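You operate a simulated robot arm through the tools that you are given. There is no shell and no other tool. Be economical: measure what you need, move in short steps, check, and stop when the job is done.

The job below is to be done with a simulated robot arm. You get a single attempt, and the scene is never put back.

JOB
The lower collar has slipped: clamp it again and restart the winder.
Fine: clutch to OFF before you touch the collar, push it up against the core; back to LOWER once its screw is tight; press START once.
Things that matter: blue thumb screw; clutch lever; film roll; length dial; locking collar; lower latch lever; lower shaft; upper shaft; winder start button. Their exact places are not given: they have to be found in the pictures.

The check looks at the end state, three seconds after you hand in, the way a careful person would. Anything else that was tipped, shoved, dropped, spilled or broken makes it a failure.

ROBOT AND FRAMES
A 7-joint arm with a two-finger parallel gripper on a trunk, on a base that drives. Base frame: it is fixed to the floor where the robot stands at the start and does not move with it; the origin is under the middle of the robot, x ahead of it, y to its left, z up. Lengths are in mm, angles in degrees, forces in N, time in s.
With the tool pointing down near the work surface it reaches from about 520 to 960 mm from the robot's upright axis, wherever it stands. Its first joint turns from -166.0 to 166.0 degrees. Places, roughly: blue thumb screw [2300, -300, 600]; clutch lever [1200, -100, 800]; film roll [2000, -250, 500]; length dial [900, -600, 1000]; locking collar (7x8x3 cm) [2300, -300, 500]; lower latch lever [1400, 200, 500]; lower shaft [1700, 0, 500]; upper shaft [1700, 0, 1100]; winder start button [900, -500, 900]. Payload 3.91 kg.
The tool frame sits at the grasp point between the pads (the TCP): z along the fingers, y along the line on which they close. The tips reach 30 mm beyond it. The gripper opens to 110 mm. The fingers are 20 mm wide and 10 mm thick; the gripper's body (48 by 112 mm) begins 55 mm behind the TCP.
Orientation is that of the tool frame in the base frame, as a unit quaternion [x, y, z, w]. With the fingers straight down and closing along the base's y, the tool's x points along the base's -x, its y along +y and its z along -z.

CONTROLS
- The arm moves only by the tool play_rows. Its argument "commands" is a list of rows, each a list of 3 entries, a list of its own where there are three numbers: the opening in per cent of the stroke, from 0 (shut) to 100 (fully open), then the shift along the tool's x, y, z in mm, then the turn, a rotation vector about the tool's x, y, z in degrees. In form: [[gripper, [dx, dy, dz], [ax, ay, az]], ...]. A call has 1 to 20 rows; each row shifts and turns the commanded pose from where the row before left it, along the tool's axes as they then stand. Each row takes 0.2 s and may step no farther than 50 mm and 8.6 degrees from the row before; otherwise, or with a gripper value out of range, the whole call is refused. A pose out of reach is approached as far as the arm can. The call stops where the force on the tool passes 90 N (or 10 N more than at its start, if that is more) or the arm is blocked; 0.2 s more then pass. The fingers move at their own pace (about 72 mm/s each) and stop on an object; they squeeze with about 27 N. The grip force told is the motor's: it shows also when the fingers shut on nothing. Time passes only in rows, and 0.2 s behind the last, so rows that do not move let the fingers close. It gives the time, the measured TCP pose, the force on the tool (base axes), the opening and the grip force at its end, in the units of the frame above (readings bear some noise), with the torque about the TCP (base axes, N m) and any sound that the robot's microphone picked up.
- Cameras (640 x 400 px; columns grow to the right, rows downward): "scene" is now at [262.7, 20.7, 1164.5]; the picture's right is [0.19, -0.98, 0.00], its down [-0.31, -0.06, -0.95] and it looks along [0.93, 0.18, -0.31] (base axes); focal length 259 px, centre (320, 200). "wrist" rides on the gripper at [72, 17, -103] in the tool frame; the picture's right is [-0.23, 0.97, 0.00], its down [-0.76, -0.18, -0.62] and it looks along [-0.61, -0.14, 0.78] (tool axes); focal length 222 px, centre (320, 200).
- camera(camera): a new picture of that camera. The clock stands still meanwhile.
- raise_lower(by): slides the trunk up (or, below 0, down) by that many mm; the arm and the scene camera ride with it, the base frame stays. It gives what a move gives, with no picture.
- base_move(legs): drives the robot by 1 to 6 legs, each [ahead, left, turn to the left] in mm, mm and degrees, along the robot's own axes; the way and the turn of a leg run together, so that a leg with both is an arc; at most 1500 mm and 180 degrees a leg. The arm and the cameras ride along, it lands a little off, and it stops where it bumps. It gives what a move gives.
- aim_head(pan, tilt): turns the head with the scene camera to pan (to the left, within 86 degrees either way) and tilt (down, from -29 to 69), counted from straight ahead of the robot. It gives what a move gives.
- pixel_to_xyz(camera, pixels): for up to 12 pixels [column, row] of the newest picture of that camera ("zoom" is the newest enlarged one), the place [x, y, z] in the base frame of the surface seen there, good to about 3 mm. The clock stands still meanwhile.
- enlarge(camera, box): a new picture of the part [left, top, right, bottom] of that camera's present view, enlarged. The clock stands still meanwhile.
- job_done(): hands the job in; it is judged then, once.

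Keep the steps short. Do not move on a guess: measure, check each grasp and each placing, and mend mistakes. In all there are 80 turns and 52 pictures (those below and enlarged ones count). Leave the gripper open and the arm clear of the work at the hand-in unless told otherwise, and finish with a single line.

The tools are called after "Request:" as a command line: name --argument value ..., lists and objects as JSON in quotes. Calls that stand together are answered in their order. play_rows: Moves the arm, as the interface text tells. Its arguments: {"type":"object","properties":{"commands":{"type":"array"}},"required":["commands"]} The other tools are called the same way: raise_lower (by) slides the trunk up or down; base_move (legs) drives the base; aim_head (pan, tilt) turns the head that bears the scene camera; camera (camera) takes a picture; pixel_to_xyz (camera, pixels) gives the place of the surface under pixels of a picture; enlarge (camera, box) takes an enlarged picture of a part of a camera's view; job_done () hands the job in.

At the start:

```text
time: 0.0
ee_pos: [632.1, 211.9, 968.4]
orientation: [0.0, 1.0, 0.0, 0.0]
ft_force: [0.3, 0.0, -0.5]
torque: [0.02, 0.01, 0.02]
opening: 109.8
grasp_force: 0.1
trunk travel left (down, up): [-325.0, 357.0]
robot x, y, heading: [0.2, -0.2, 0.2]
head pan, tilt: [11.0, 18.2]
```

scene: 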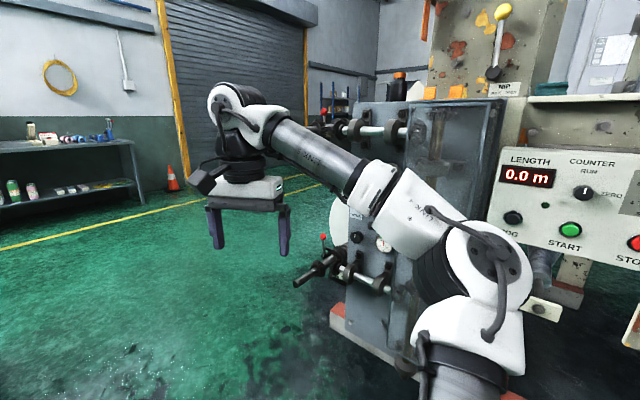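
wrist: 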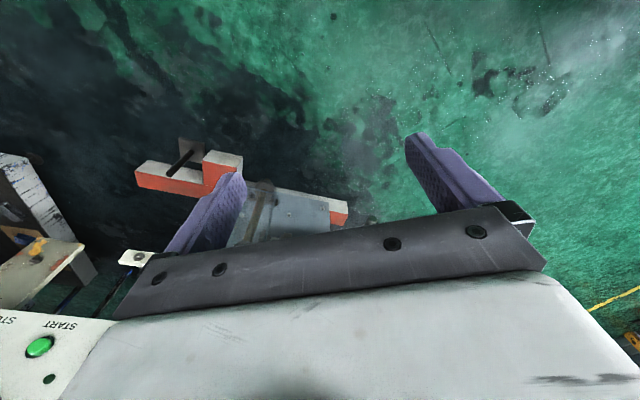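

The scene shows the winder's panel at right and the shafts left of the arm. I'll look to the right and get a closer view of the middle.

Request:
enlarge --camera "scene" --box '[280, 60, 540, 370]'

Request:
aim_head --pan -25 --tilt 15

Request:
camera --camera "scene"

```text
1.29 times, centred on (410, 215) of scene
```

zoom: 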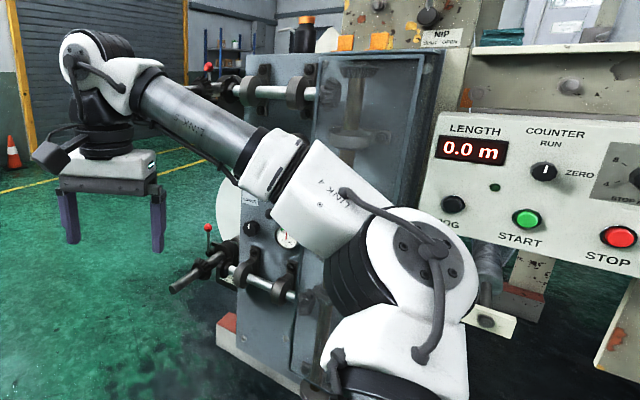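

```text
time: 1.0
ee_pos: [631.8, 210.1, 969.8]
orientation: [0.0, 1.0, 0.0, 0.001]
ft_force: [-0.7, 0.7, -0.1]
torque: [0.02, -0.01, 0.01]
opening: 110.0
grasp_force: 0.0
trunk travel left (down, up): [-325.0, 357.0]
robot x, y, heading: [1.3, -0.4, 0.0]
head pan, tilt: [-25.0, 15.0]
```

```text
48 pictures are left
```

scene: 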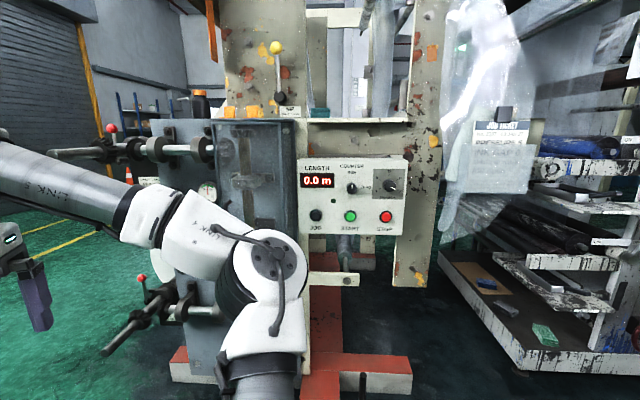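

The panel is on the near face. I'll measure the main visible points.

Request:
pixel_to_xyz --camera "scene" --pixels '[[350, 216], [386, 216], [300, 230], [405, 165], [276, 48], [112, 128], [55, 152], [142, 280], [105, 352], [222, 180], [205, 192], [346, 262]]'

Request:
enlarge --camera "scene" --box '[90, 90, 330, 240]'

```text
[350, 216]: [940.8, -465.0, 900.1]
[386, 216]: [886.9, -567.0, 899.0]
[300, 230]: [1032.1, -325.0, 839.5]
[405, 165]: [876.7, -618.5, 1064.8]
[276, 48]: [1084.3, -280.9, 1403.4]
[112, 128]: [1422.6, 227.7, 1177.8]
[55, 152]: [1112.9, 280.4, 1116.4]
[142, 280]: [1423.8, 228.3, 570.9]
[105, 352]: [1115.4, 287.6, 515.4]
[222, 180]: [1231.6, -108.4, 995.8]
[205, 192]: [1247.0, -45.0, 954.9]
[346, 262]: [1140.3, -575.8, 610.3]
```

```text
2.67 times, centred on (210, 165) of scene
```

zoom: 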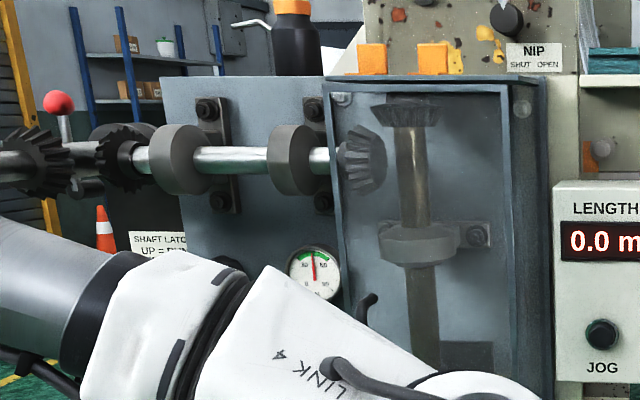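

The shafts run from about (1115, 285) back to the right-rear. The arm hides the clutch. I'll move the base left 700 mm and look at the machine from there.

Request:
base_move --legs '[[0, 750, 0]]'

Request:
aim_head --pan -38 --tilt 18

Request:
camera --camera "scene"

```text
time: 6.4
ee_pos: [630.3, 895.4, 967.2]
orientation: [0.001, 1.0, 0.0, 0.0]
ft_force: [0.4, -0.2, 0.2]
torque: [0.01, 0.02, 0.01]
opening: 109.8
grasp_force: 0.0
trunk travel left (down, up): [-325.0, 357.0]
robot x, y, heading: [-6.3, 685.9, -0.1]
head pan, tilt: [-25.0, 15.0]
stopped in leg 1: the robot was blocked; the commanded pose is now the measured one
```

```text
time: 7.2
ee_pos: [630.7, 894.6, 969.1]
orientation: [0.002, 1.0, 0.0, 0.0]
ft_force: [-0.7, 0.5, -0.6]
torque: [-0.04, -0.01, 0.04]
opening: 109.9
grasp_force: 0.1
trunk travel left (down, up): [-325.0, 357.0]
robot x, y, heading: [-6.0, 688.2, -0.1]
head pan, tilt: [-38.0, 18.0]
```

```text
46 pictures are left
```

scene: 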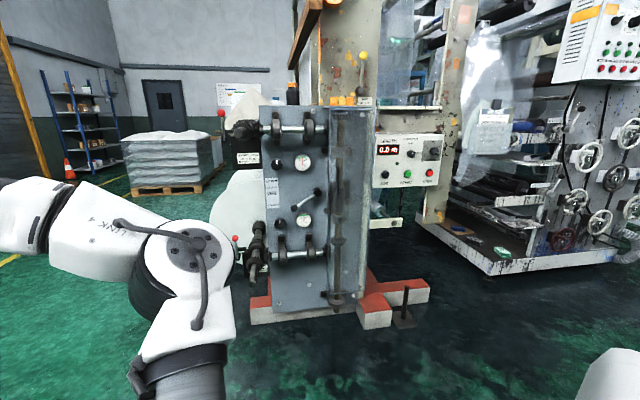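

The robot was blocked while moving left. I'll look at what's there.

Request:
enlarge --camera "scene" --box '[200, 80, 460, 340]'

Request:
aim_head --pan 70 --tilt 35

Request:
camera --camera "scene"

```text
1.54 times, centred on (330, 210) of scene
```

zoom: 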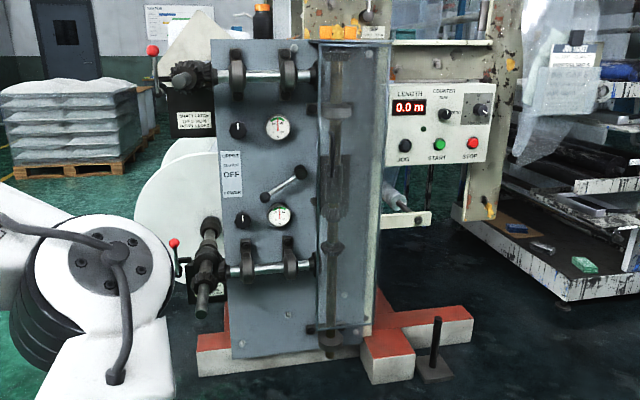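

```text
time: 9.0
ee_pos: [630.1, 895.8, 968.5]
orientation: [0.002, 1.0, 0.0, 0.0]
ft_force: [-0.4, 0.3, -0.2]
torque: [-0.01, -0.01, 0.01]
opening: 110.2
grasp_force: 0.0
trunk travel left (down, up): [-325.0, 357.0]
robot x, y, heading: [-5.1, 684.0, -0.1]
head pan, tilt: [70.0, 35.0]
```

```text
44 pictures are left
```

scene: 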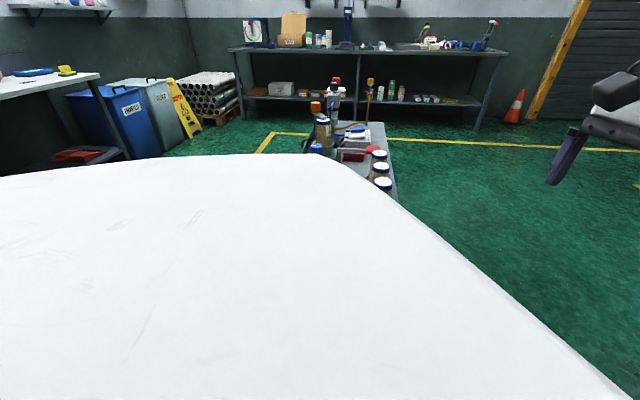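

A tool cart stopped the drive; nothing fell. Now I'll go back toward a stand in front of the gearbox face, heading along its normal (about −28°), and look at the clutch lever.

Request:
base_move --legs '[[105, -236, 0], [0, 0, -28]]'

Request:
aim_head --pan -8 --tilt 22

Request:
camera --camera "scene"

```text
time: 13.0
ee_pos: [751.6, 324.2, 969.0]
orientation: [0.25, 0.968, -0.001, 0.0]
ft_force: [-0.4, -0.2, -0.4]
torque: [0.0, 0.01, -0.03]
opening: 109.8
grasp_force: 0.1
trunk travel left (down, up): [-325.0, 357.0]
robot x, y, heading: [99.0, 446.3, -29.0]
head pan, tilt: [70.0, 35.0]
```

```text
time: 14.5
ee_pos: [751.1, 323.9, 968.4]
orientation: [0.25, 0.968, 0.0, -0.001]
ft_force: [-0.3, 0.2, -0.1]
torque: [0.03, 0.01, -0.01]
opening: 110.0
grasp_force: 0.0
trunk travel left (down, up): [-325.0, 357.0]
robot x, y, heading: [96.5, 442.3, -28.8]
head pan, tilt: [-8.0, 22.0]
```

```text
43 pictures are left
```

scene: 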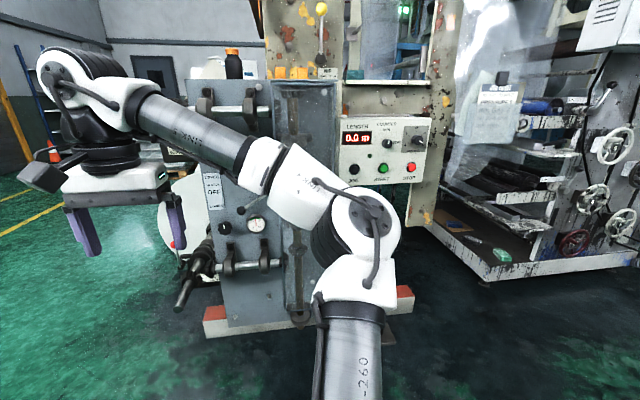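

The arm still hides the lever. I'll pitch the tool to point forward (−90° about tool y), which is also how I'd operate the lever, and check progress.

Request:
play_rows --commands '[[100, [0, 0, 0], [0, -8.2, 0]], [100, [0, 0, 0], [0, -8.2, 0]], [100, [0, 0, 0], [0, -8.2, 0]], [100, [0, 0, 0], [0, -8.2, 0]], [100, [0, 0, 0], [0, -8.2, 0]], [100, [0, 0, 0], [0, -8.2, 0]], [100, [0, 0, 0], [0, -8.2, 0]], [100, [0, 0, 0], [0, -8.2, 0]], [100, [0, 0, 0], [0, -8.2, 0]], [100, [0, 0, 0], [0, -8.2, 0]], [100, [0, 0, 0], [0, -8.0, 0]]]'

Request:
camera --camera "scene"

Request:
camera --camera "wrist"

```text
time: 16.9
ee_pos: [750.4, 323.7, 968.7]
orientation: [0.176, 0.684, -0.177, 0.685]
ft_force: [0.0, 0.2, 0.5]
torque: [0.01, -0.02, -0.01]
opening: 109.9
grasp_force: 0.0
trunk travel left (down, up): [-325.0, 357.0]
robot x, y, heading: [96.8, 445.0, -29.1]
head pan, tilt: [-8.0, 22.0]
```

```text
42 pictures are left
```

scene: 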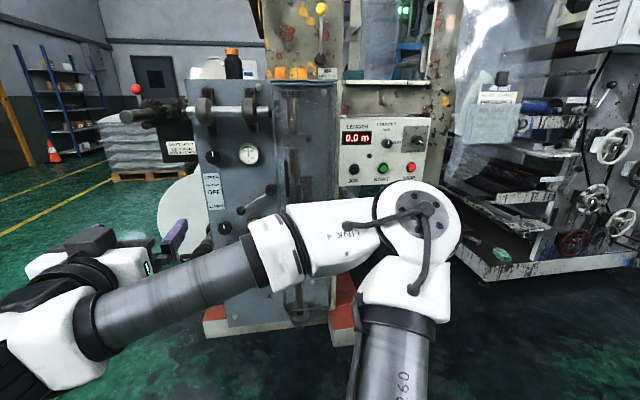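

```text
41 pictures are left
```

wrist: 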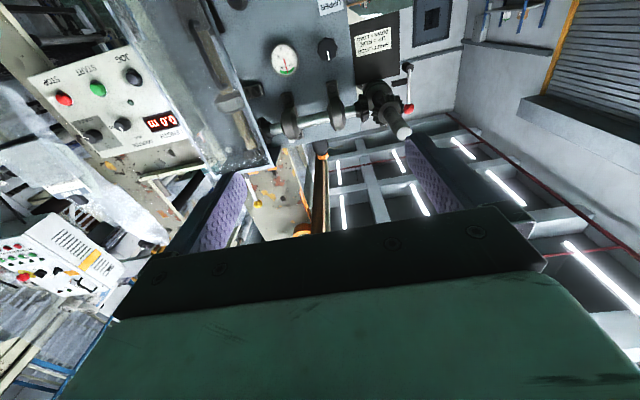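

Good, now the lever is visible around (255,200). Zooming there.

Request:
enlarge --camera "scene" --box '[190, 130, 310, 250]'

Request:
pixel_to_xyz --camera "scene" --pixels '[[271, 188], [243, 210], [256, 199], [212, 178], [215, 194], [218, 206], [235, 180], [383, 168]]'

```text
3.33 times, centred on (250, 190) of scene
```

zoom: 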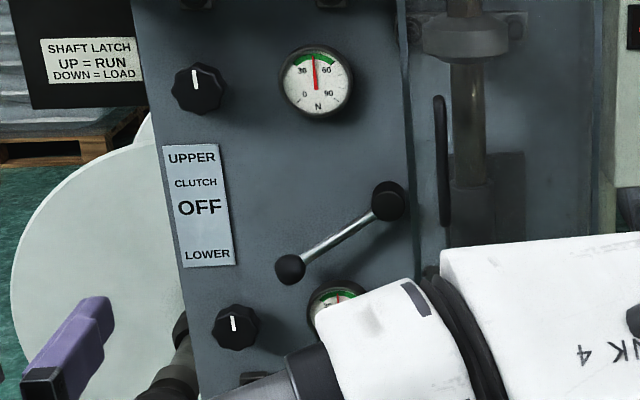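

```text
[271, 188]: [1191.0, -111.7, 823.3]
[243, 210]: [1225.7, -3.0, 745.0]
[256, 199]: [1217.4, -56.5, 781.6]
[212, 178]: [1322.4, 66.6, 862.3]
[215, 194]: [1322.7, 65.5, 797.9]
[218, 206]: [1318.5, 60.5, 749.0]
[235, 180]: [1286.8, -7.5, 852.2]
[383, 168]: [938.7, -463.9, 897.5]
```

Lever points down-left at LOWER: hub (1191,−112,823), knob (1226,−3,745); OFF should be about level. Before driving closer I measure the machine's feet.

Request:
pixel_to_xyz --camera "scene" --pixels '[[213, 330], [228, 322], [345, 325], [335, 340], [240, 300], [190, 258]]'

Request:
base_move --legs '[[200, -100, 1]]'

Request:
aim_head --pan 0 --tilt 45

Request:
camera --camera "scene"

```text
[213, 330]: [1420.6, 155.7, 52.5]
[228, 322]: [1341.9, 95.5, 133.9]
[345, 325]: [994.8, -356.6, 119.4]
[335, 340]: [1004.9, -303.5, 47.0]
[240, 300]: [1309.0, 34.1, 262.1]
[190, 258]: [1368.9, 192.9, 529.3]
```

```text
time: 18.6
ee_pos: [877.8, 150.8, 969.1]
orientation: [0.171, 0.686, -0.171, 0.686]
ft_force: [0.0, -0.3, -0.2]
torque: [0.0, -0.01, 0.01]
opening: 110.1
grasp_force: 0.1
trunk travel left (down, up): [-325.0, 357.0]
robot x, y, heading: [223.3, 257.5, -27.8]
head pan, tilt: [-8.0, 22.0]
```

```text
time: 19.5
ee_pos: [880.1, 150.2, 970.0]
orientation: [0.17, 0.686, -0.17, 0.686]
ft_force: [-0.1, -0.2, 0.5]
torque: [-0.02, 0.01, 0.02]
opening: 110.1
grasp_force: 0.1
trunk travel left (down, up): [-325.0, 357.0]
robot x, y, heading: [219.6, 259.8, -28.2]
head pan, tilt: [0.0, 45.0]
```

```text
39 pictures are left
```

scene: 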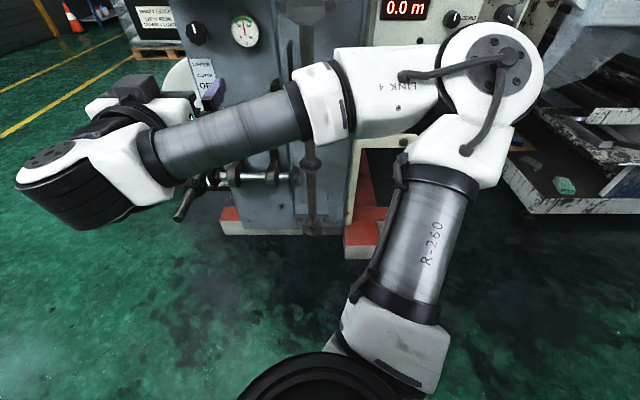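

The machine's feet are far enough ahead. Lower the trunk 225 to put the tool at knob height, then drive forward 250.

Request:
raise_lower --by -225

Request:
base_move --legs '[[250, 0, 0.5]]'

Request:
aim_head --pan 8 --tilt 25

Request:
camera --camera "scene"

Request:
camera --camera "wrist"

```text
time: 21.9
ee_pos: [877.6, 151.2, 744.4]
orientation: [0.17, 0.686, -0.171, 0.686]
ft_force: [0.6, -0.6, 0.5]
torque: [-0.02, 0.01, -0.01]
opening: 109.9
grasp_force: 0.1
trunk travel left (down, up): [-100.0, 582.0]
robot x, y, heading: [220.9, 260.5, -27.8]
head pan, tilt: [0.0, 45.0]
```

```text
time: 23.6
ee_pos: [1094.9, 44.9, 744.9]
orientation: [0.167, 0.687, -0.167, 0.687]
ft_force: [-0.2, 0.0, 0.0]
torque: [0.03, 0.0, -0.02]
opening: 110.0
grasp_force: 0.0
trunk travel left (down, up): [-100.0, 582.0]
robot x, y, heading: [437.1, 144.8, -27.8]
head pan, tilt: [0.0, 45.0]
```

```text
time: 24.5
ee_pos: [1094.1, 44.6, 743.8]
orientation: [0.167, 0.687, -0.167, 0.687]
ft_force: [0.4, -0.2, -0.4]
torque: [0.0, -0.02, -0.01]
opening: 110.0
grasp_force: 0.0
trunk travel left (down, up): [-100.0, 582.0]
robot x, y, heading: [436.5, 147.9, -27.6]
head pan, tilt: [8.0, 25.0]
```

```text
38 pictures are left
```

scene: 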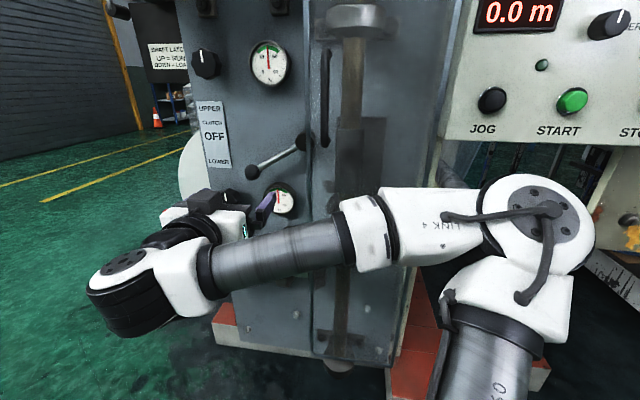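

```text
37 pictures are left
```

wrist: 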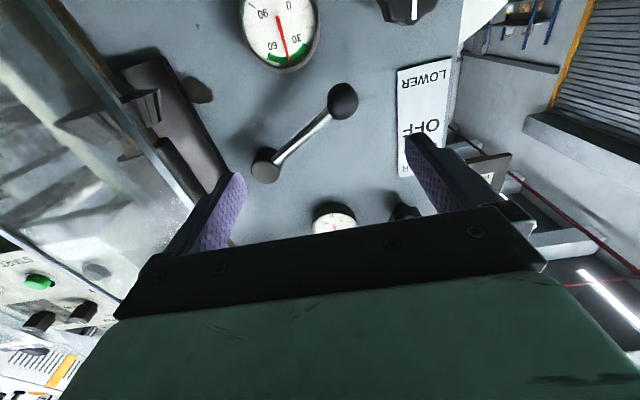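

Request:
pixel_to_xyz --camera "wrist" --pixels '[[343, 101], [335, 108], [352, 100], [343, 90], [265, 165], [300, 140], [370, 60], [415, 90], [220, 60]]'

Request:
pixel_to_xyz --camera "scene" --pixels '[[252, 171], [300, 142], [571, 101]]'

```text
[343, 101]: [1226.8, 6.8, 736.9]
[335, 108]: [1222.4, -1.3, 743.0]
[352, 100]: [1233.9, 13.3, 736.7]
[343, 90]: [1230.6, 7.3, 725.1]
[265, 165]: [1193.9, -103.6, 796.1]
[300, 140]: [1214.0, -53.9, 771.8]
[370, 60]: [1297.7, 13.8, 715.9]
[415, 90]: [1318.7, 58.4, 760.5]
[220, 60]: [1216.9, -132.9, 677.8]
```

```text
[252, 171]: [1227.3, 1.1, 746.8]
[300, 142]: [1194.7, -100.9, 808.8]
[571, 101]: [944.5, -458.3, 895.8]
```

Knob centre ≈ (1239, 2, 743), hub z ≈ 808, so OFF is about level. Plan: shut the fingers and push the knob up from below. Check what's under it first: the lower black knob (405,6) and gauge (278,25).

Request:
pixel_to_xyz --camera "wrist" --pixels '[[405, 6], [385, 5], [278, 25], [310, 40], [405, 210]]'

Request:
play_rows --commands '[[0, [14, 10, 0], [0, 0, 0]], [0, [14, 10, 0], [0, 0, 0]], [0, [14, 9, 0], [0, 0, 0]], [0, [0, 0, 20], [0, 0, 0]], [0, [0, 0, 20], [0, 0, 0]], [0, [0, 0, 20], [0, 0, 0]]]'

Request:
camera --camera "wrist"

```text
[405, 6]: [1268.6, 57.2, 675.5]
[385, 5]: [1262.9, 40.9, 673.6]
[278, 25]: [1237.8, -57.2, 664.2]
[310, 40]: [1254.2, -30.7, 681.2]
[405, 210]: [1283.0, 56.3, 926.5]
```

```text
time: 25.9
ee_pos: [1161.2, 40.3, 701.1]
orientation: [0.168, 0.687, -0.168, 0.687]
ft_force: [-0.6, -0.4, -1.3]
torque: [-0.01, 0.01, 0.0]
opening: 0.0
grasp_force: 26.9
trunk travel left (down, up): [-100.0, 582.0]
robot x, y, heading: [436.6, 151.1, -27.3]
head pan, tilt: [8.0, 25.0]
```

```text
36 pictures are left
```

wrist: 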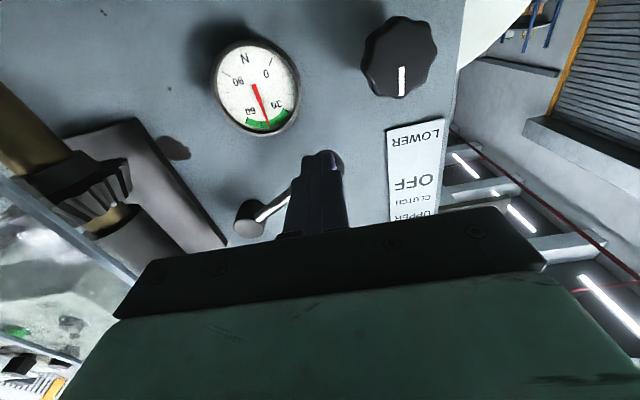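

Fingers are below the knob. Move forward 64, then look.

Request:
play_rows --commands '[[0, [0, 0, 22], [0, 0, 0]], [0, [0, 0, 22], [0, 0, 0]], [0, [0, 0, 20], [0, 0, 0]], [0, [0, 0, 0], [0, 0, 0]]]'

Request:
camera --camera "wrist"

```text
time: 26.9
ee_pos: [1218.1, 11.8, 701.8]
orientation: [0.165, 0.687, -0.166, 0.687]
ft_force: [0.2, 0.1, -0.8]
torque: [-0.03, 0.0, -0.02]
opening: 0.0
grasp_force: 26.4
trunk travel left (down, up): [-100.0, 582.0]
robot x, y, heading: [437.4, 150.3, -27.7]
head pan, tilt: [8.0, 25.0]
```

```text
35 pictures are left
```

wrist: 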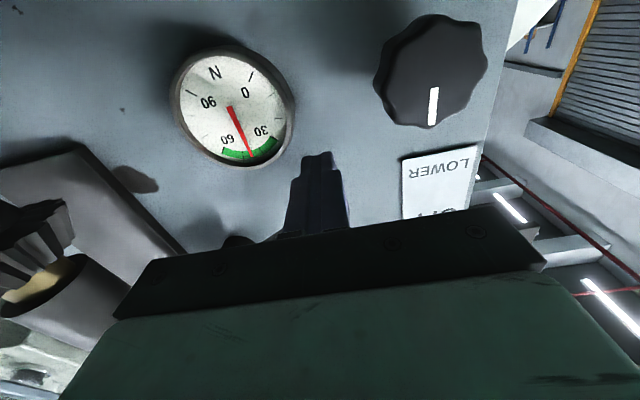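

Now push up along the arc in small steps, first to z≈762.

Request:
play_rows --commands '[[0, [-10, 0, 0], [0, 0, 0]], [0, [-10, 1, 0], [0, 0, 0]], [0, [-10, 4, 0], [0, 0, 0]], [0, [-10, 4, 0], [0, 0, 0]], [0, [-10, 3, 0], [0, 0, 0]], [0, [-10, 2, 0], [0, 0, 0]], [0, [0, 0, 0], [0, 0, 0]]]'

Request:
enlarge --camera "scene" --box '[180, 80, 340, 220]'

```text
time: 28.5
ee_pos: [1225.6, 24.5, 763.0]
orientation: [0.167, 0.686, -0.168, 0.688]
ft_force: [-0.2, 0.7, -0.9]
torque: [0.03, 0.02, -0.05]
opening: 0.3
grasp_force: 26.8
trunk travel left (down, up): [-100.0, 582.0]
robot x, y, heading: [435.7, 150.3, -27.6]
head pan, tilt: [8.0, 25.0]
```

```text
2.86 times, centred on (260, 150) of scene
```

zoom: 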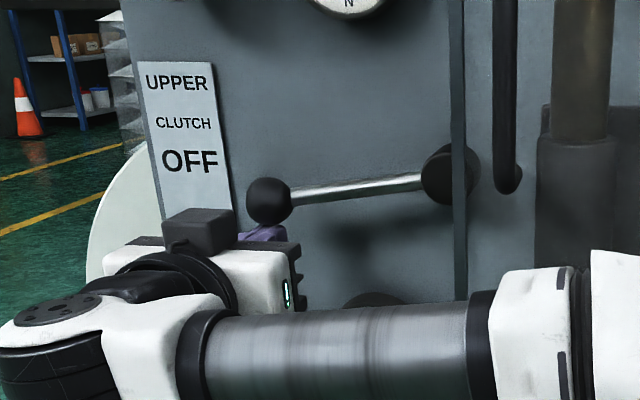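

Request:
pixel_to_xyz --camera "zoom" --pixels '[[268, 200], [268, 182], [268, 222], [448, 175], [448, 150], [448, 200], [300, 194], [410, 181]]'

```text
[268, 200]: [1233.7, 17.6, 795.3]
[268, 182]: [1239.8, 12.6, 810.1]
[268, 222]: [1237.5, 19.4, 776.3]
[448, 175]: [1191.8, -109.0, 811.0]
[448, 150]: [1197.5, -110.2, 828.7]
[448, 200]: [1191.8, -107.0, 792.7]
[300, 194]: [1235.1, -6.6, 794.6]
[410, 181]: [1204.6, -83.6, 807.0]
```

Knob z≈793, hub ≈811: 17 mm more to level.

Request:
play_rows --commands '[[0, [-6, 1, 0], [0, 0, 0]], [0, [-6, 0, 0], [0, 0, 0]], [0, [-5, 0, 0], [0, 0, 0]], [0, [0, 0, 0], [0, 0, 0]]]'

Request:
play_rows --commands '[[0, [10, 0, 0], [0, 0, 0]], [0, [15, 0, 0], [0, 0, 0]], [0, [0, 0, -25], [0, 0, 0]], [0, [0, 0, -25], [0, 0, 0]]]'

Request:
enlarge --camera "scene" --box '[180, 80, 340, 220]'

Request:
pixel_to_xyz --camera "zoom" --pixels '[[266, 182], [300, 180], [410, 177], [448, 175]]'

```text
time: 29.5
ee_pos: [1225.9, 25.0, 780.2]
orientation: [0.168, 0.687, -0.168, 0.687]
ft_force: [0.4, 0.1, 0.1]
torque: [0.03, -0.03, -0.05]
opening: 0.0
grasp_force: 27.0
trunk travel left (down, up): [-100.0, 582.0]
robot x, y, heading: [434.8, 145.6, -27.1]
head pan, tilt: [8.0, 25.0]
```

```text
time: 30.5
ee_pos: [1180.2, 47.4, 754.6]
orientation: [0.168, 0.687, -0.167, 0.687]
ft_force: [0.0, 0.2, -0.7]
torque: [-0.01, 0.0, 0.01]
opening: 0.1
grasp_force: 26.8
trunk travel left (down, up): [-100.0, 582.0]
robot x, y, heading: [432.9, 146.6, -27.3]
head pan, tilt: [8.0, 25.0]
```

```text
2.86 times, centred on (260, 150) of scene
```

zoom: 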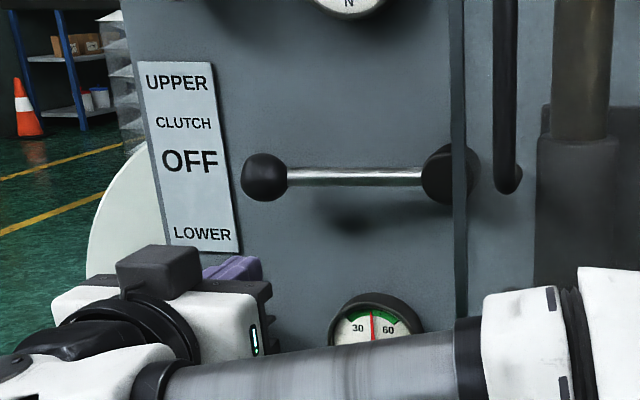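

```text
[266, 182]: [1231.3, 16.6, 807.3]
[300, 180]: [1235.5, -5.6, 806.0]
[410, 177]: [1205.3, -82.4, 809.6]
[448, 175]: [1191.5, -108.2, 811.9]
```

The lever is level, at OFF. Now back off from the panel, open the gripper, and check the way to the left.

Request:
base_move --legs '[[-330, 0, 0]]'

Request:
aim_head --pan 75 --tilt 22

Request:
camera --camera "scene"

```text
time: 32.6
ee_pos: [888.7, 201.9, 754.9]
orientation: [0.165, 0.687, -0.166, 0.687]
ft_force: [1.0, 0.6, 0.5]
torque: [0.02, 0.01, 0.02]
opening: 0.1
grasp_force: 27.4
trunk travel left (down, up): [-100.0, 582.0]
robot x, y, heading: [143.7, 296.9, -27.2]
head pan, tilt: [8.0, 25.0]
```

```text
time: 34.0
ee_pos: [887.2, 200.6, 753.8]
orientation: [0.166, 0.687, -0.166, 0.687]
ft_force: [0.9, -0.6, -0.9]
torque: [-0.02, 0.01, 0.0]
opening: 0.1
grasp_force: 27.6
trunk travel left (down, up): [-100.0, 582.0]
robot x, y, heading: [143.1, 296.3, -27.0]
head pan, tilt: [75.0, 22.0]
```

```text
32 pictures are left
```

scene: 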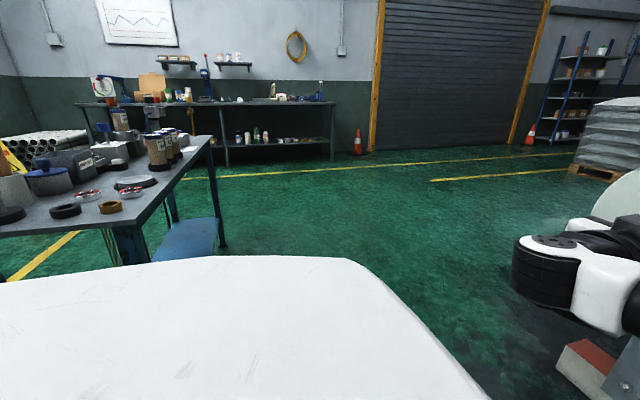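

Request:
pixel_to_xyz --camera "scene" --pixels '[[212, 135], [222, 245], [135, 265], [340, 260], [590, 165], [360, 150], [530, 140], [350, 262], [20, 235]]'

```text
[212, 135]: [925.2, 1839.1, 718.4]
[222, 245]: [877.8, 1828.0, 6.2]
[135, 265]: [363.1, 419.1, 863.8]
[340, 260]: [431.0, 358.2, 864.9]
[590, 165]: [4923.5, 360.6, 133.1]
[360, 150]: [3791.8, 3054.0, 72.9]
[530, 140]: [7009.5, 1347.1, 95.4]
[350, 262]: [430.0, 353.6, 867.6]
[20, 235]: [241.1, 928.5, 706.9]
```

The cart lies left of a diagonal; there's room between it and the shafts. I drive: turn left 57°, ahead 700, turn back 30°, ahead 900 — staying clear of both.

Request:
base_move --legs '[[0, 0, 57], [700, 0, 0], [0, 0, -30], [900, 0, 0]]'

Request:
aim_head --pan -60 --tilt 25

Request:
camera --camera "scene"

```text
time: 46.3
ee_pos: [2360.8, 869.5, 754.6]
orientation: [0.005, 0.707, -0.004, 0.707]
ft_force: [0.3, 0.0, 0.8]
torque: [0.0, 0.01, 0.01]
opening: 0.0
grasp_force: 27.1
trunk travel left (down, up): [-100.0, 582.0]
robot x, y, heading: [1646.3, 627.9, -0.8]
head pan, tilt: [75.0, 22.0]
```

```text
time: 48.5
ee_pos: [2359.3, 870.4, 753.8]
orientation: [0.004, 0.707, -0.004, 0.707]
ft_force: [0.3, 0.6, -0.4]
torque: [0.02, 0.0, 0.01]
opening: 0.2
grasp_force: 27.4
trunk travel left (down, up): [-100.0, 582.0]
robot x, y, heading: [1648.9, 625.8, -0.9]
head pan, tilt: [-60.0, 25.0]
```

```text
31 pictures are left
```

scene: 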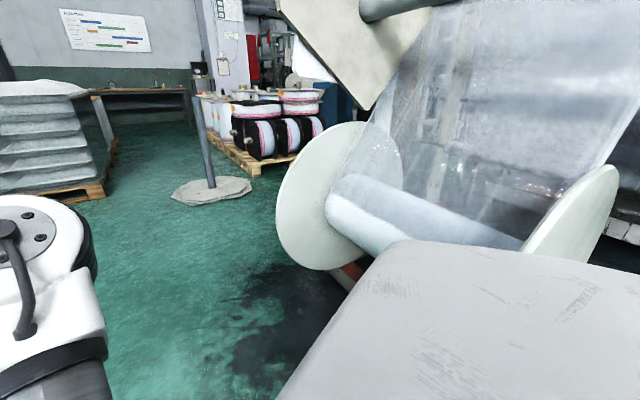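

The roll with its two flanges is seen; the collar must be beyond the far flange. Measure the flange, post and pallets.

Request:
pixel_to_xyz --camera "scene" --pixels '[[310, 190], [285, 210], [355, 130], [320, 260], [210, 185], [172, 195], [250, 175], [95, 195], [345, 270], [205, 80], [610, 180]]'

Request:
base_move --legs '[[350, 200, 0]]'

Request:
aim_head --pan -75 --tilt 25

Request:
camera --camera "scene"

```text
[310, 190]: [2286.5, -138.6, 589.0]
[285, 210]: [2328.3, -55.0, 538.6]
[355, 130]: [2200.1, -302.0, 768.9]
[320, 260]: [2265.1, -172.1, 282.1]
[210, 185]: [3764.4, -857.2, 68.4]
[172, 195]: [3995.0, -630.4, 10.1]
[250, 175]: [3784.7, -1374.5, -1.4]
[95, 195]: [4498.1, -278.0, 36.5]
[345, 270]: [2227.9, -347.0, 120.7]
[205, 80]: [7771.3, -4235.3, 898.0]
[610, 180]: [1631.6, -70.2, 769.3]
```

```text
time: 51.0
ee_pos: [2722.2, 1046.1, 755.1]
orientation: [0.011, 0.707, -0.011, 0.707]
ft_force: [-0.8, -0.4, 0.8]
torque: [-0.01, 0.01, 0.01]
opening: 0.1
grasp_force: 26.7
trunk travel left (down, up): [-100.0, 582.0]
robot x, y, heading: [2004.2, 811.8, -1.7]
head pan, tilt: [-60.0, 25.0]
```

```text
time: 51.7
ee_pos: [2722.3, 1043.7, 755.0]
orientation: [0.011, 0.707, -0.011, 0.707]
ft_force: [0.5, -0.2, -0.2]
torque: [0.01, 0.0, -0.02]
opening: 0.0
grasp_force: 26.7
trunk travel left (down, up): [-100.0, 582.0]
robot x, y, heading: [2006.6, 812.4, -1.9]
head pan, tilt: [-75.0, 25.0]
```

```text
30 pictures are left
```

scene: 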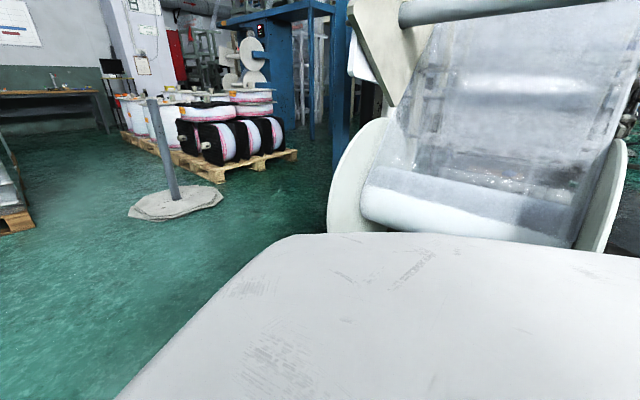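

Now drive 900 ahead past the roll's end and turn right 125° to face back toward the collar.

Request:
base_move --legs '[[900, 0, 0], [0, 0, -125]]'

Request:
aim_head --pan 0 --tilt 22

Request:
camera --camera "scene"

```text
time: 61.6
ee_pos: [2714.3, 52.0, 754.3]
orientation: [0.624, 0.332, -0.624, 0.332]
ft_force: [-0.5, 1.5, -0.6]
torque: [0.01, 0.01, -0.02]
opening: 0.0
grasp_force: 27.4
trunk travel left (down, up): [-100.0, 582.0]
robot x, y, heading: [2898.7, 777.5, -124.0]
head pan, tilt: [-75.0, 25.0]
```

```text
time: 63.1
ee_pos: [2714.0, 51.8, 754.7]
orientation: [-0.624, -0.332, 0.625, -0.332]
ft_force: [0.0, 0.5, 1.0]
torque: [0.03, 0.0, -0.02]
opening: 0.1
grasp_force: 27.4
trunk travel left (down, up): [-100.0, 582.0]
robot x, y, heading: [2901.9, 777.1, -123.9]
head pan, tilt: [0.0, 22.0]
```

```text
29 pictures are left
```

scene: 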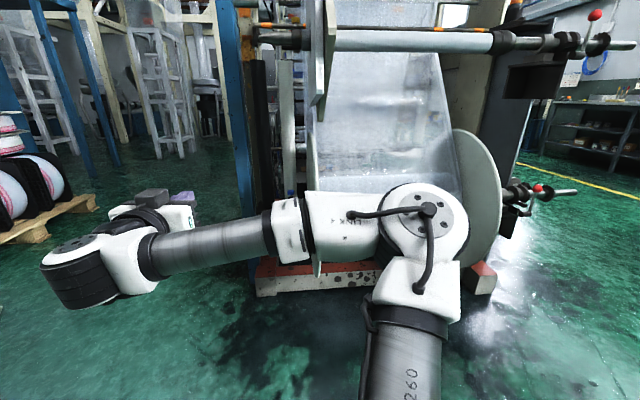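

A blue spot at (291,195) is likely the thumb screw. Zoom there and on the whole far end.

Request:
enlarge --camera "scene" --box '[240, 150, 360, 280]'

Request:
pixel_to_xyz --camera "scene" --pixels '[[291, 190], [292, 205], [312, 170], [316, 272], [286, 195], [485, 200], [280, 38], [330, 40]]'

```text
3.08 times, centred on (300, 215) of scene
```

zoom: 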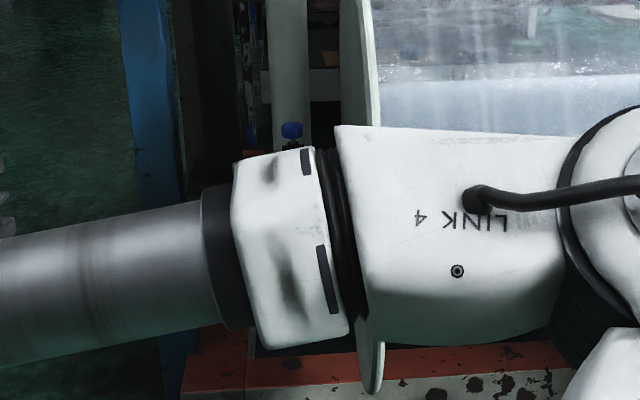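

```text
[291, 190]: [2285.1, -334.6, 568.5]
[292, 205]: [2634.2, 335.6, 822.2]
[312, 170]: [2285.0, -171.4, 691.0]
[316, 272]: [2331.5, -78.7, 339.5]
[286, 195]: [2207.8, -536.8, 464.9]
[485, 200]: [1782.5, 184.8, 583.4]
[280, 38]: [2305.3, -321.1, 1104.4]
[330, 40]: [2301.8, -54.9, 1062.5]
```

The blue screw's top is at about (2285,−335,568). Shift the robot 450 left and turn right a bit so the arm doesn't hide it.

Request:
base_move --legs '[[0, 450, 0]]'

Request:
aim_head --pan -18 --tilt 22

Request:
camera --camera "scene"

```text
time: 67.1
ee_pos: [3072.8, -201.6, 754.4]
orientation: [0.628, 0.326, -0.627, 0.326]
ft_force: [-0.6, 0.4, -0.3]
torque: [-0.02, -0.01, 0.04]
opening: 0.0
grasp_force: 27.6
trunk travel left (down, up): [-100.0, 582.0]
robot x, y, heading: [3271.2, 525.0, -124.7]
head pan, tilt: [0.0, 22.0]
```

```text
time: 67.9
ee_pos: [3073.6, -199.5, 755.3]
orientation: [0.628, 0.327, -0.627, 0.327]
ft_force: [0.8, 0.4, -0.4]
torque: [-0.02, -0.02, 0.0]
opening: 0.1
grasp_force: 27.3
trunk travel left (down, up): [-100.0, 582.0]
robot x, y, heading: [3270.0, 526.4, -125.0]
head pan, tilt: [-18.0, 22.0]
```

```text
27 pictures are left
```

scene: 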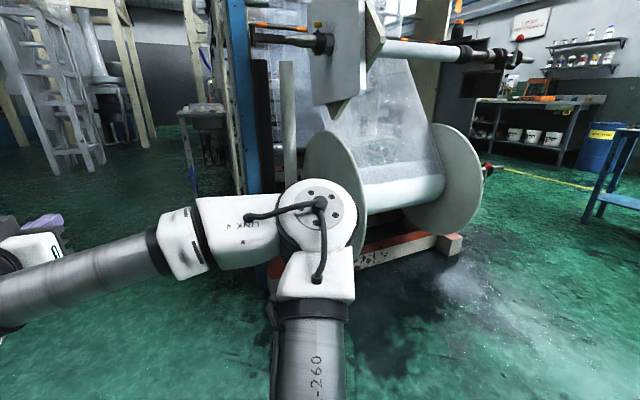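

Elbow still in the way; turn body left 28° and pan right.

Request:
base_move --legs '[[0, 0, 28]]'

Request:
aim_head --pan -42 --tilt 22

Request:
camera --camera "scene"

```text
time: 69.7
ee_pos: [3420.4, -211.3, 754.4]
orientation: [-0.534, -0.463, 0.535, -0.463]
ft_force: [0.4, -0.4, -0.2]
torque: [-0.02, 0.02, -0.01]
opening: 0.1
grasp_force: 26.9
trunk travel left (down, up): [-100.0, 582.0]
robot x, y, heading: [3271.2, 524.2, -98.6]
head pan, tilt: [-18.0, 22.0]
```

```text
time: 70.6
ee_pos: [3419.3, -211.4, 754.5]
orientation: [0.535, 0.463, -0.534, 0.463]
ft_force: [0.3, 0.6, 0.4]
torque: [-0.03, 0.01, -0.01]
opening: 0.1
grasp_force: 26.7
trunk travel left (down, up): [-100.0, 582.0]
robot x, y, heading: [3270.6, 526.7, -98.4]
head pan, tilt: [-42.0, 22.0]
```

```text
26 pictures are left
```

scene: 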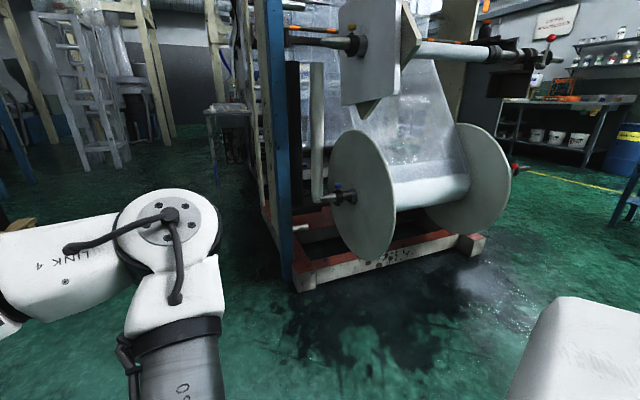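

Now the collar and blue screw show at about (340,193). Zoom.

Request:
enlarge --camera "scene" --box '[300, 165, 380, 225]'

Request:
pixel_to_xyz --camera "zoom" --pixels '[[310, 165], [310, 190], [320, 220], [270, 240], [190, 260], [370, 225], [440, 230], [350, 200], [250, 270], [120, 200]]'

```text
6.67 times, centred on (340, 195) of scene
```

zoom: 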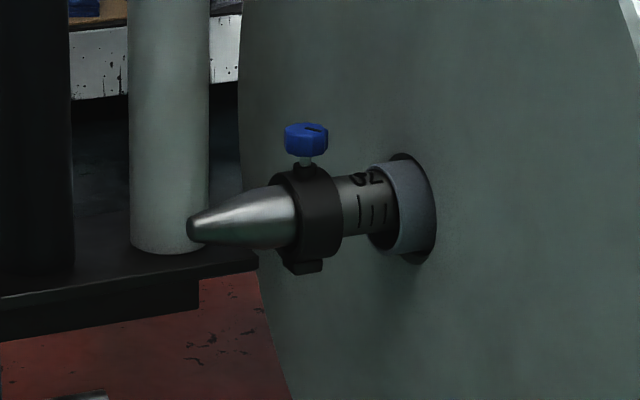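

```text
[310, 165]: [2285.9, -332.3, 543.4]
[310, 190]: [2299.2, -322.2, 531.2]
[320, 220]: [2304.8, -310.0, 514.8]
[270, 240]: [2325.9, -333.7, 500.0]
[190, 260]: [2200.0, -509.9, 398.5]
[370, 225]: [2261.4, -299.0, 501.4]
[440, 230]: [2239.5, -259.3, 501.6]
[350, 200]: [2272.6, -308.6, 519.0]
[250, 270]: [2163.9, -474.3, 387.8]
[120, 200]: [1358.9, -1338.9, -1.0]
```

The collar, with blue screw standing up, sits about 25 mm off the core. I'll approach from the shaft's end. First turn the tool back down and open the gripper here in free space, then turn the base.

Request:
play_rows --commands '[[70, [0, 0, 0], [0, 8.2, 0]], [70, [0, 0, 0], [0, 8.2, 0]], [70, [0, 0, 0], [0, 8.2, 0]], [70, [0, 0, 0], [0, 8.2, 0]], [70, [0, 0, 0], [0, 8.2, 0]], [70, [0, 0, 0], [0, 8.2, 0]], [70, [0, 0, 0], [0, 8.2, 0]], [70, [0, 0, 0], [0, 8.2, 0]], [70, [0, 0, 0], [0, 8.2, 0]], [70, [0, 0, 0], [0, 8.2, 0]], [70, [0, 0, 0], [0, 8.0, 0]]]'

Request:
base_move --legs '[[0, 0, -110], [-467, 1005, 0]]'

Request:
aim_head --pan 5 --tilt 25

Request:
camera --camera "scene"

```text
time: 73.0
ee_pos: [3419.9, -210.5, 755.5]
orientation: [0.756, 0.655, 0.001, 0.001]
ft_force: [-0.7, -0.5, 0.0]
torque: [0.0, 0.05, 0.0]
opening: 76.8
grasp_force: 0.0
trunk travel left (down, up): [-100.0, 582.0]
robot x, y, heading: [3268.4, 525.3, -98.3]
head pan, tilt: [-42.0, 22.0]
```

```text
time: 85.8
ee_pos: [2474.5, -461.2, 754.4]
orientation: [0.969, -0.246, -0.001, 0.0]
ft_force: [-0.4, 0.0, 0.6]
torque: [0.01, 0.01, 0.01]
opening: 77.3
grasp_force: 0.0
trunk travel left (down, up): [-100.0, 582.0]
robot x, y, heading: [3211.5, -578.0, 151.2]
head pan, tilt: [-42.0, 22.0]
```

```text
time: 86.9
ee_pos: [2474.6, -461.5, 755.5]
orientation: [0.969, -0.246, -0.001, 0.0]
ft_force: [-0.2, 0.1, 0.3]
torque: [0.03, -0.05, -0.02]
opening: 76.9
grasp_force: 0.1
trunk travel left (down, up): [-100.0, 582.0]
robot x, y, heading: [3220.1, -577.5, 151.2]
head pan, tilt: [5.0, 25.0]
```

```text
24 pictures are left
```

scene: 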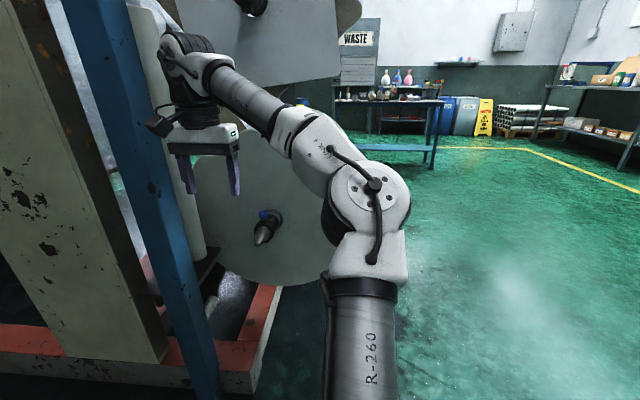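

I see the collar at (268,220). Measure column, post behind, upper plate, and the screw.

Request:
pixel_to_xyz --camera "scene" --pixels '[[265, 213], [262, 238], [276, 218], [140, 150], [180, 240], [155, 60], [300, 95], [300, 82], [190, 60], [215, 270], [205, 215], [260, 95]]'

Request:
enlarge --camera "scene" --box '[230, 190, 310, 250]'

Request:
camera --camera "wrist"

```text
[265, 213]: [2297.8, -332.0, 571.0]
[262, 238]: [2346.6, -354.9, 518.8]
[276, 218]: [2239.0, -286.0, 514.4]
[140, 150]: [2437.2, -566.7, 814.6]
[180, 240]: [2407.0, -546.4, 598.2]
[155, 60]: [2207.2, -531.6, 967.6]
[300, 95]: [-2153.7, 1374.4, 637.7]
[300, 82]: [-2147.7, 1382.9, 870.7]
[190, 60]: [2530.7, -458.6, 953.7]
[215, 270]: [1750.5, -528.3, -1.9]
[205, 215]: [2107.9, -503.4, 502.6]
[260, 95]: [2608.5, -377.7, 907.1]
```

```text
6.67 times, centred on (270, 220) of scene
```

zoom: 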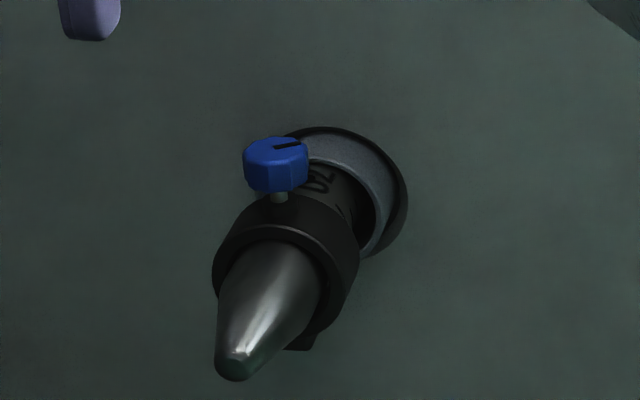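

```text
22 pictures are left
```

wrist: 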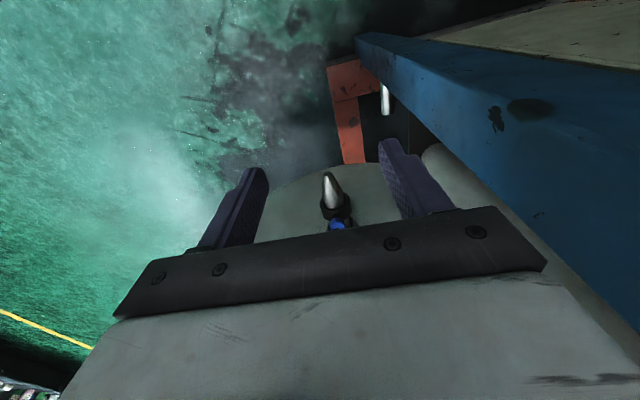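

The blue column is ~110 mm left of the tool. Shift base right 25 and ahead 110, lower the trunk 95, then look again.

Request:
base_move --legs '[[0, -30, 0], [110, 0, 0]]'

Request:
raise_lower --by -95

Request:
enlarge --camera "wrist" --box '[220, 100, 460, 250]'

Request:
camera --camera "scene"

```text
time: 88.6
ee_pos: [2395.3, -378.3, 754.7]
orientation: [0.969, -0.248, -0.001, 0.0]
ft_force: [0.1, 0.7, 0.3]
torque: [0.03, -0.01, -0.03]
opening: 76.8
grasp_force: 0.0
trunk travel left (down, up): [-100.0, 582.0]
robot x, y, heading: [3137.8, -495.0, 150.9]
head pan, tilt: [5.0, 25.0]
```

```text
time: 90.1
ee_pos: [2397.8, -384.8, 729.2]
orientation: [0.969, -0.246, -0.007, -0.001]
ft_force: [0.2, 0.9, -0.3]
torque: [0.0, 0.02, 0.03]
opening: 76.9
grasp_force: 0.0
trunk travel left (down, up): [-64.0, 618.0]
robot x, y, heading: [3134.5, -495.6, 151.0]
head pan, tilt: [5.0, 25.0]
stopped: the arm was blocked; the commanded pose is now the measured one
```

```text
2.67 times, centred on (340, 175) of wrist
```

zoom: 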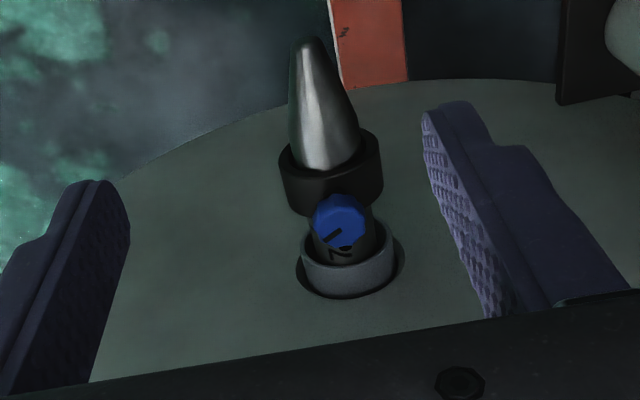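

```text
20 pictures are left
```

scene: 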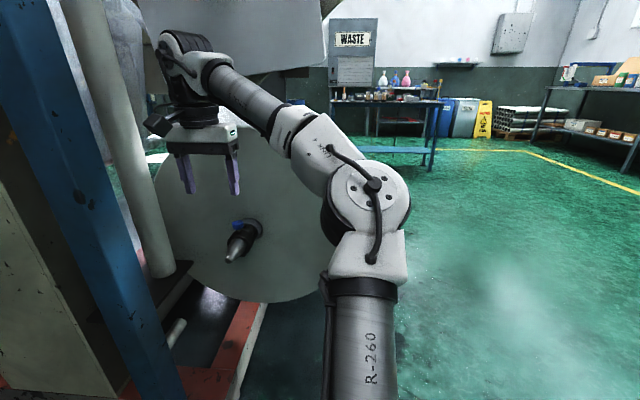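

Lowering was blocked after 26 mm with no force at the tool, so some other part of the arm touches something. Measure around the wrist and the upper plate.

Request:
pixel_to_xyz --camera "scene" --pixels '[[240, 40], [300, 60], [325, 20], [145, 20], [180, 42], [155, 125], [215, 60], [275, 100], [140, 200], [60, 200], [200, 90], [370, 190]]'

Request:
aim_head --pan 8 --tilt 0

Request:
camera --camera "scene"

```text
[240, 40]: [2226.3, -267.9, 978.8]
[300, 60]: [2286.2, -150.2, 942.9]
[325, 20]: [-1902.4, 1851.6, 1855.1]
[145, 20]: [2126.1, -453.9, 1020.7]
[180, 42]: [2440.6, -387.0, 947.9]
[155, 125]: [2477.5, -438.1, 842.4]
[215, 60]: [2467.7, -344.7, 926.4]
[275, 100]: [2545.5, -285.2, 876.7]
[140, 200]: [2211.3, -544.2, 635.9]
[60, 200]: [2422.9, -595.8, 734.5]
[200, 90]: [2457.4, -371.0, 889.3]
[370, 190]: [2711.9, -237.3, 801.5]
```

```text
time: 91.0
ee_pos: [2397.9, -384.7, 730.5]
orientation: [0.969, -0.246, -0.007, -0.003]
ft_force: [0.1, 0.1, -0.4]
torque: [0.04, 0.0, -0.01]
opening: 77.1
grasp_force: 0.1
trunk travel left (down, up): [-64.0, 618.0]
robot x, y, heading: [3136.4, -499.5, 151.4]
head pan, tilt: [8.0, 0.0]
```

```text
19 pictures are left
```

scene: 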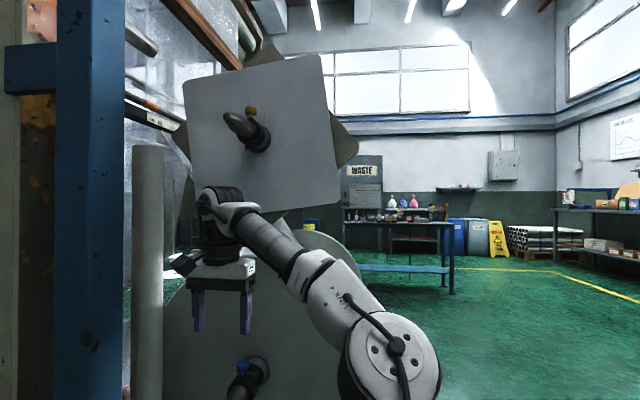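

Nothing above is touching. Look down around the robot's front for what blocks.

Request:
aim_head --pan 0 --tilt 60

Request:
camera --camera "scene"

```text
time: 92.3
ee_pos: [2397.9, -383.5, 729.0]
orientation: [0.969, -0.247, -0.006, -0.002]
ft_force: [-0.2, 0.9, 0.7]
torque: [-0.01, 0.0, -0.03]
opening: 77.3
grasp_force: 0.0
trunk travel left (down, up): [-64.0, 618.0]
robot x, y, heading: [3134.4, -494.6, 150.8]
head pan, tilt: [0.0, 60.0]
```

```text
18 pictures are left
```

scene: 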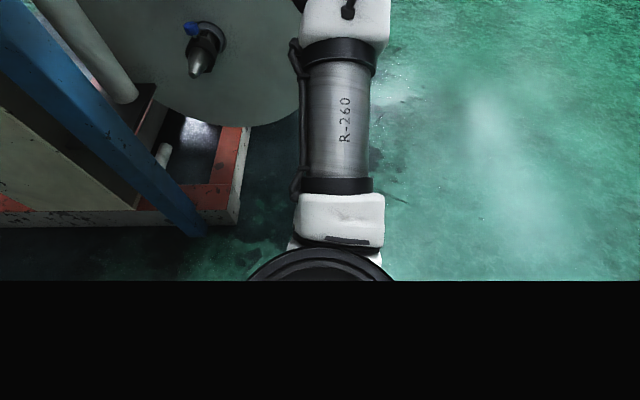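

The trunk seems to be limited by the arm's own shoulder. Raise it 30 and lower by the arm instead, a bit at first.

Request:
raise_lower --by 30

Request:
play_rows --commands '[[70, [0, 0, 20], [0, 0, 0]], [70, [0, 0, 20], [0, 0, 0]], [70, [0, 0, 20], [0, 0, 0]], [70, [0, 0, 20], [0, 0, 0]]]'

```text
time: 93.1
ee_pos: [2395.6, -381.3, 748.8]
orientation: [0.969, -0.245, -0.003, 0.0]
ft_force: [-0.4, -0.2, -0.1]
torque: [-0.03, 0.0, 0.03]
opening: 77.0
grasp_force: 0.1
trunk travel left (down, up): [-94.0, 588.0]
robot x, y, heading: [3135.1, -498.0, 151.3]
head pan, tilt: [0.0, 60.0]
```

```text
time: 94.1
ee_pos: [2395.6, -380.4, 670.2]
orientation: [0.969, -0.246, -0.002, -0.001]
ft_force: [-1.5, -0.3, -0.2]
torque: [0.0, 0.01, -0.05]
opening: 77.0
grasp_force: 0.2
trunk travel left (down, up): [-94.0, 588.0]
robot x, y, heading: [3137.5, -500.9, 151.1]
head pan, tilt: [0.0, 60.0]
```

The arm lowers fine. Re-look with the wrist camera for a precise screw position.

Request:
enlarge --camera "wrist" --box '[240, 60, 440, 220]'

```text
2.50 times, centred on (340, 140) of wrist
```

zoom: 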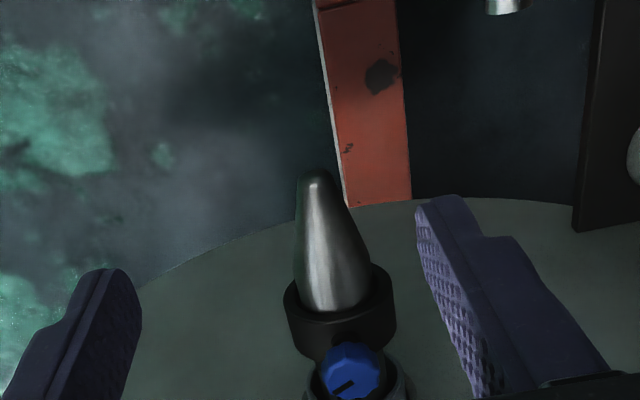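

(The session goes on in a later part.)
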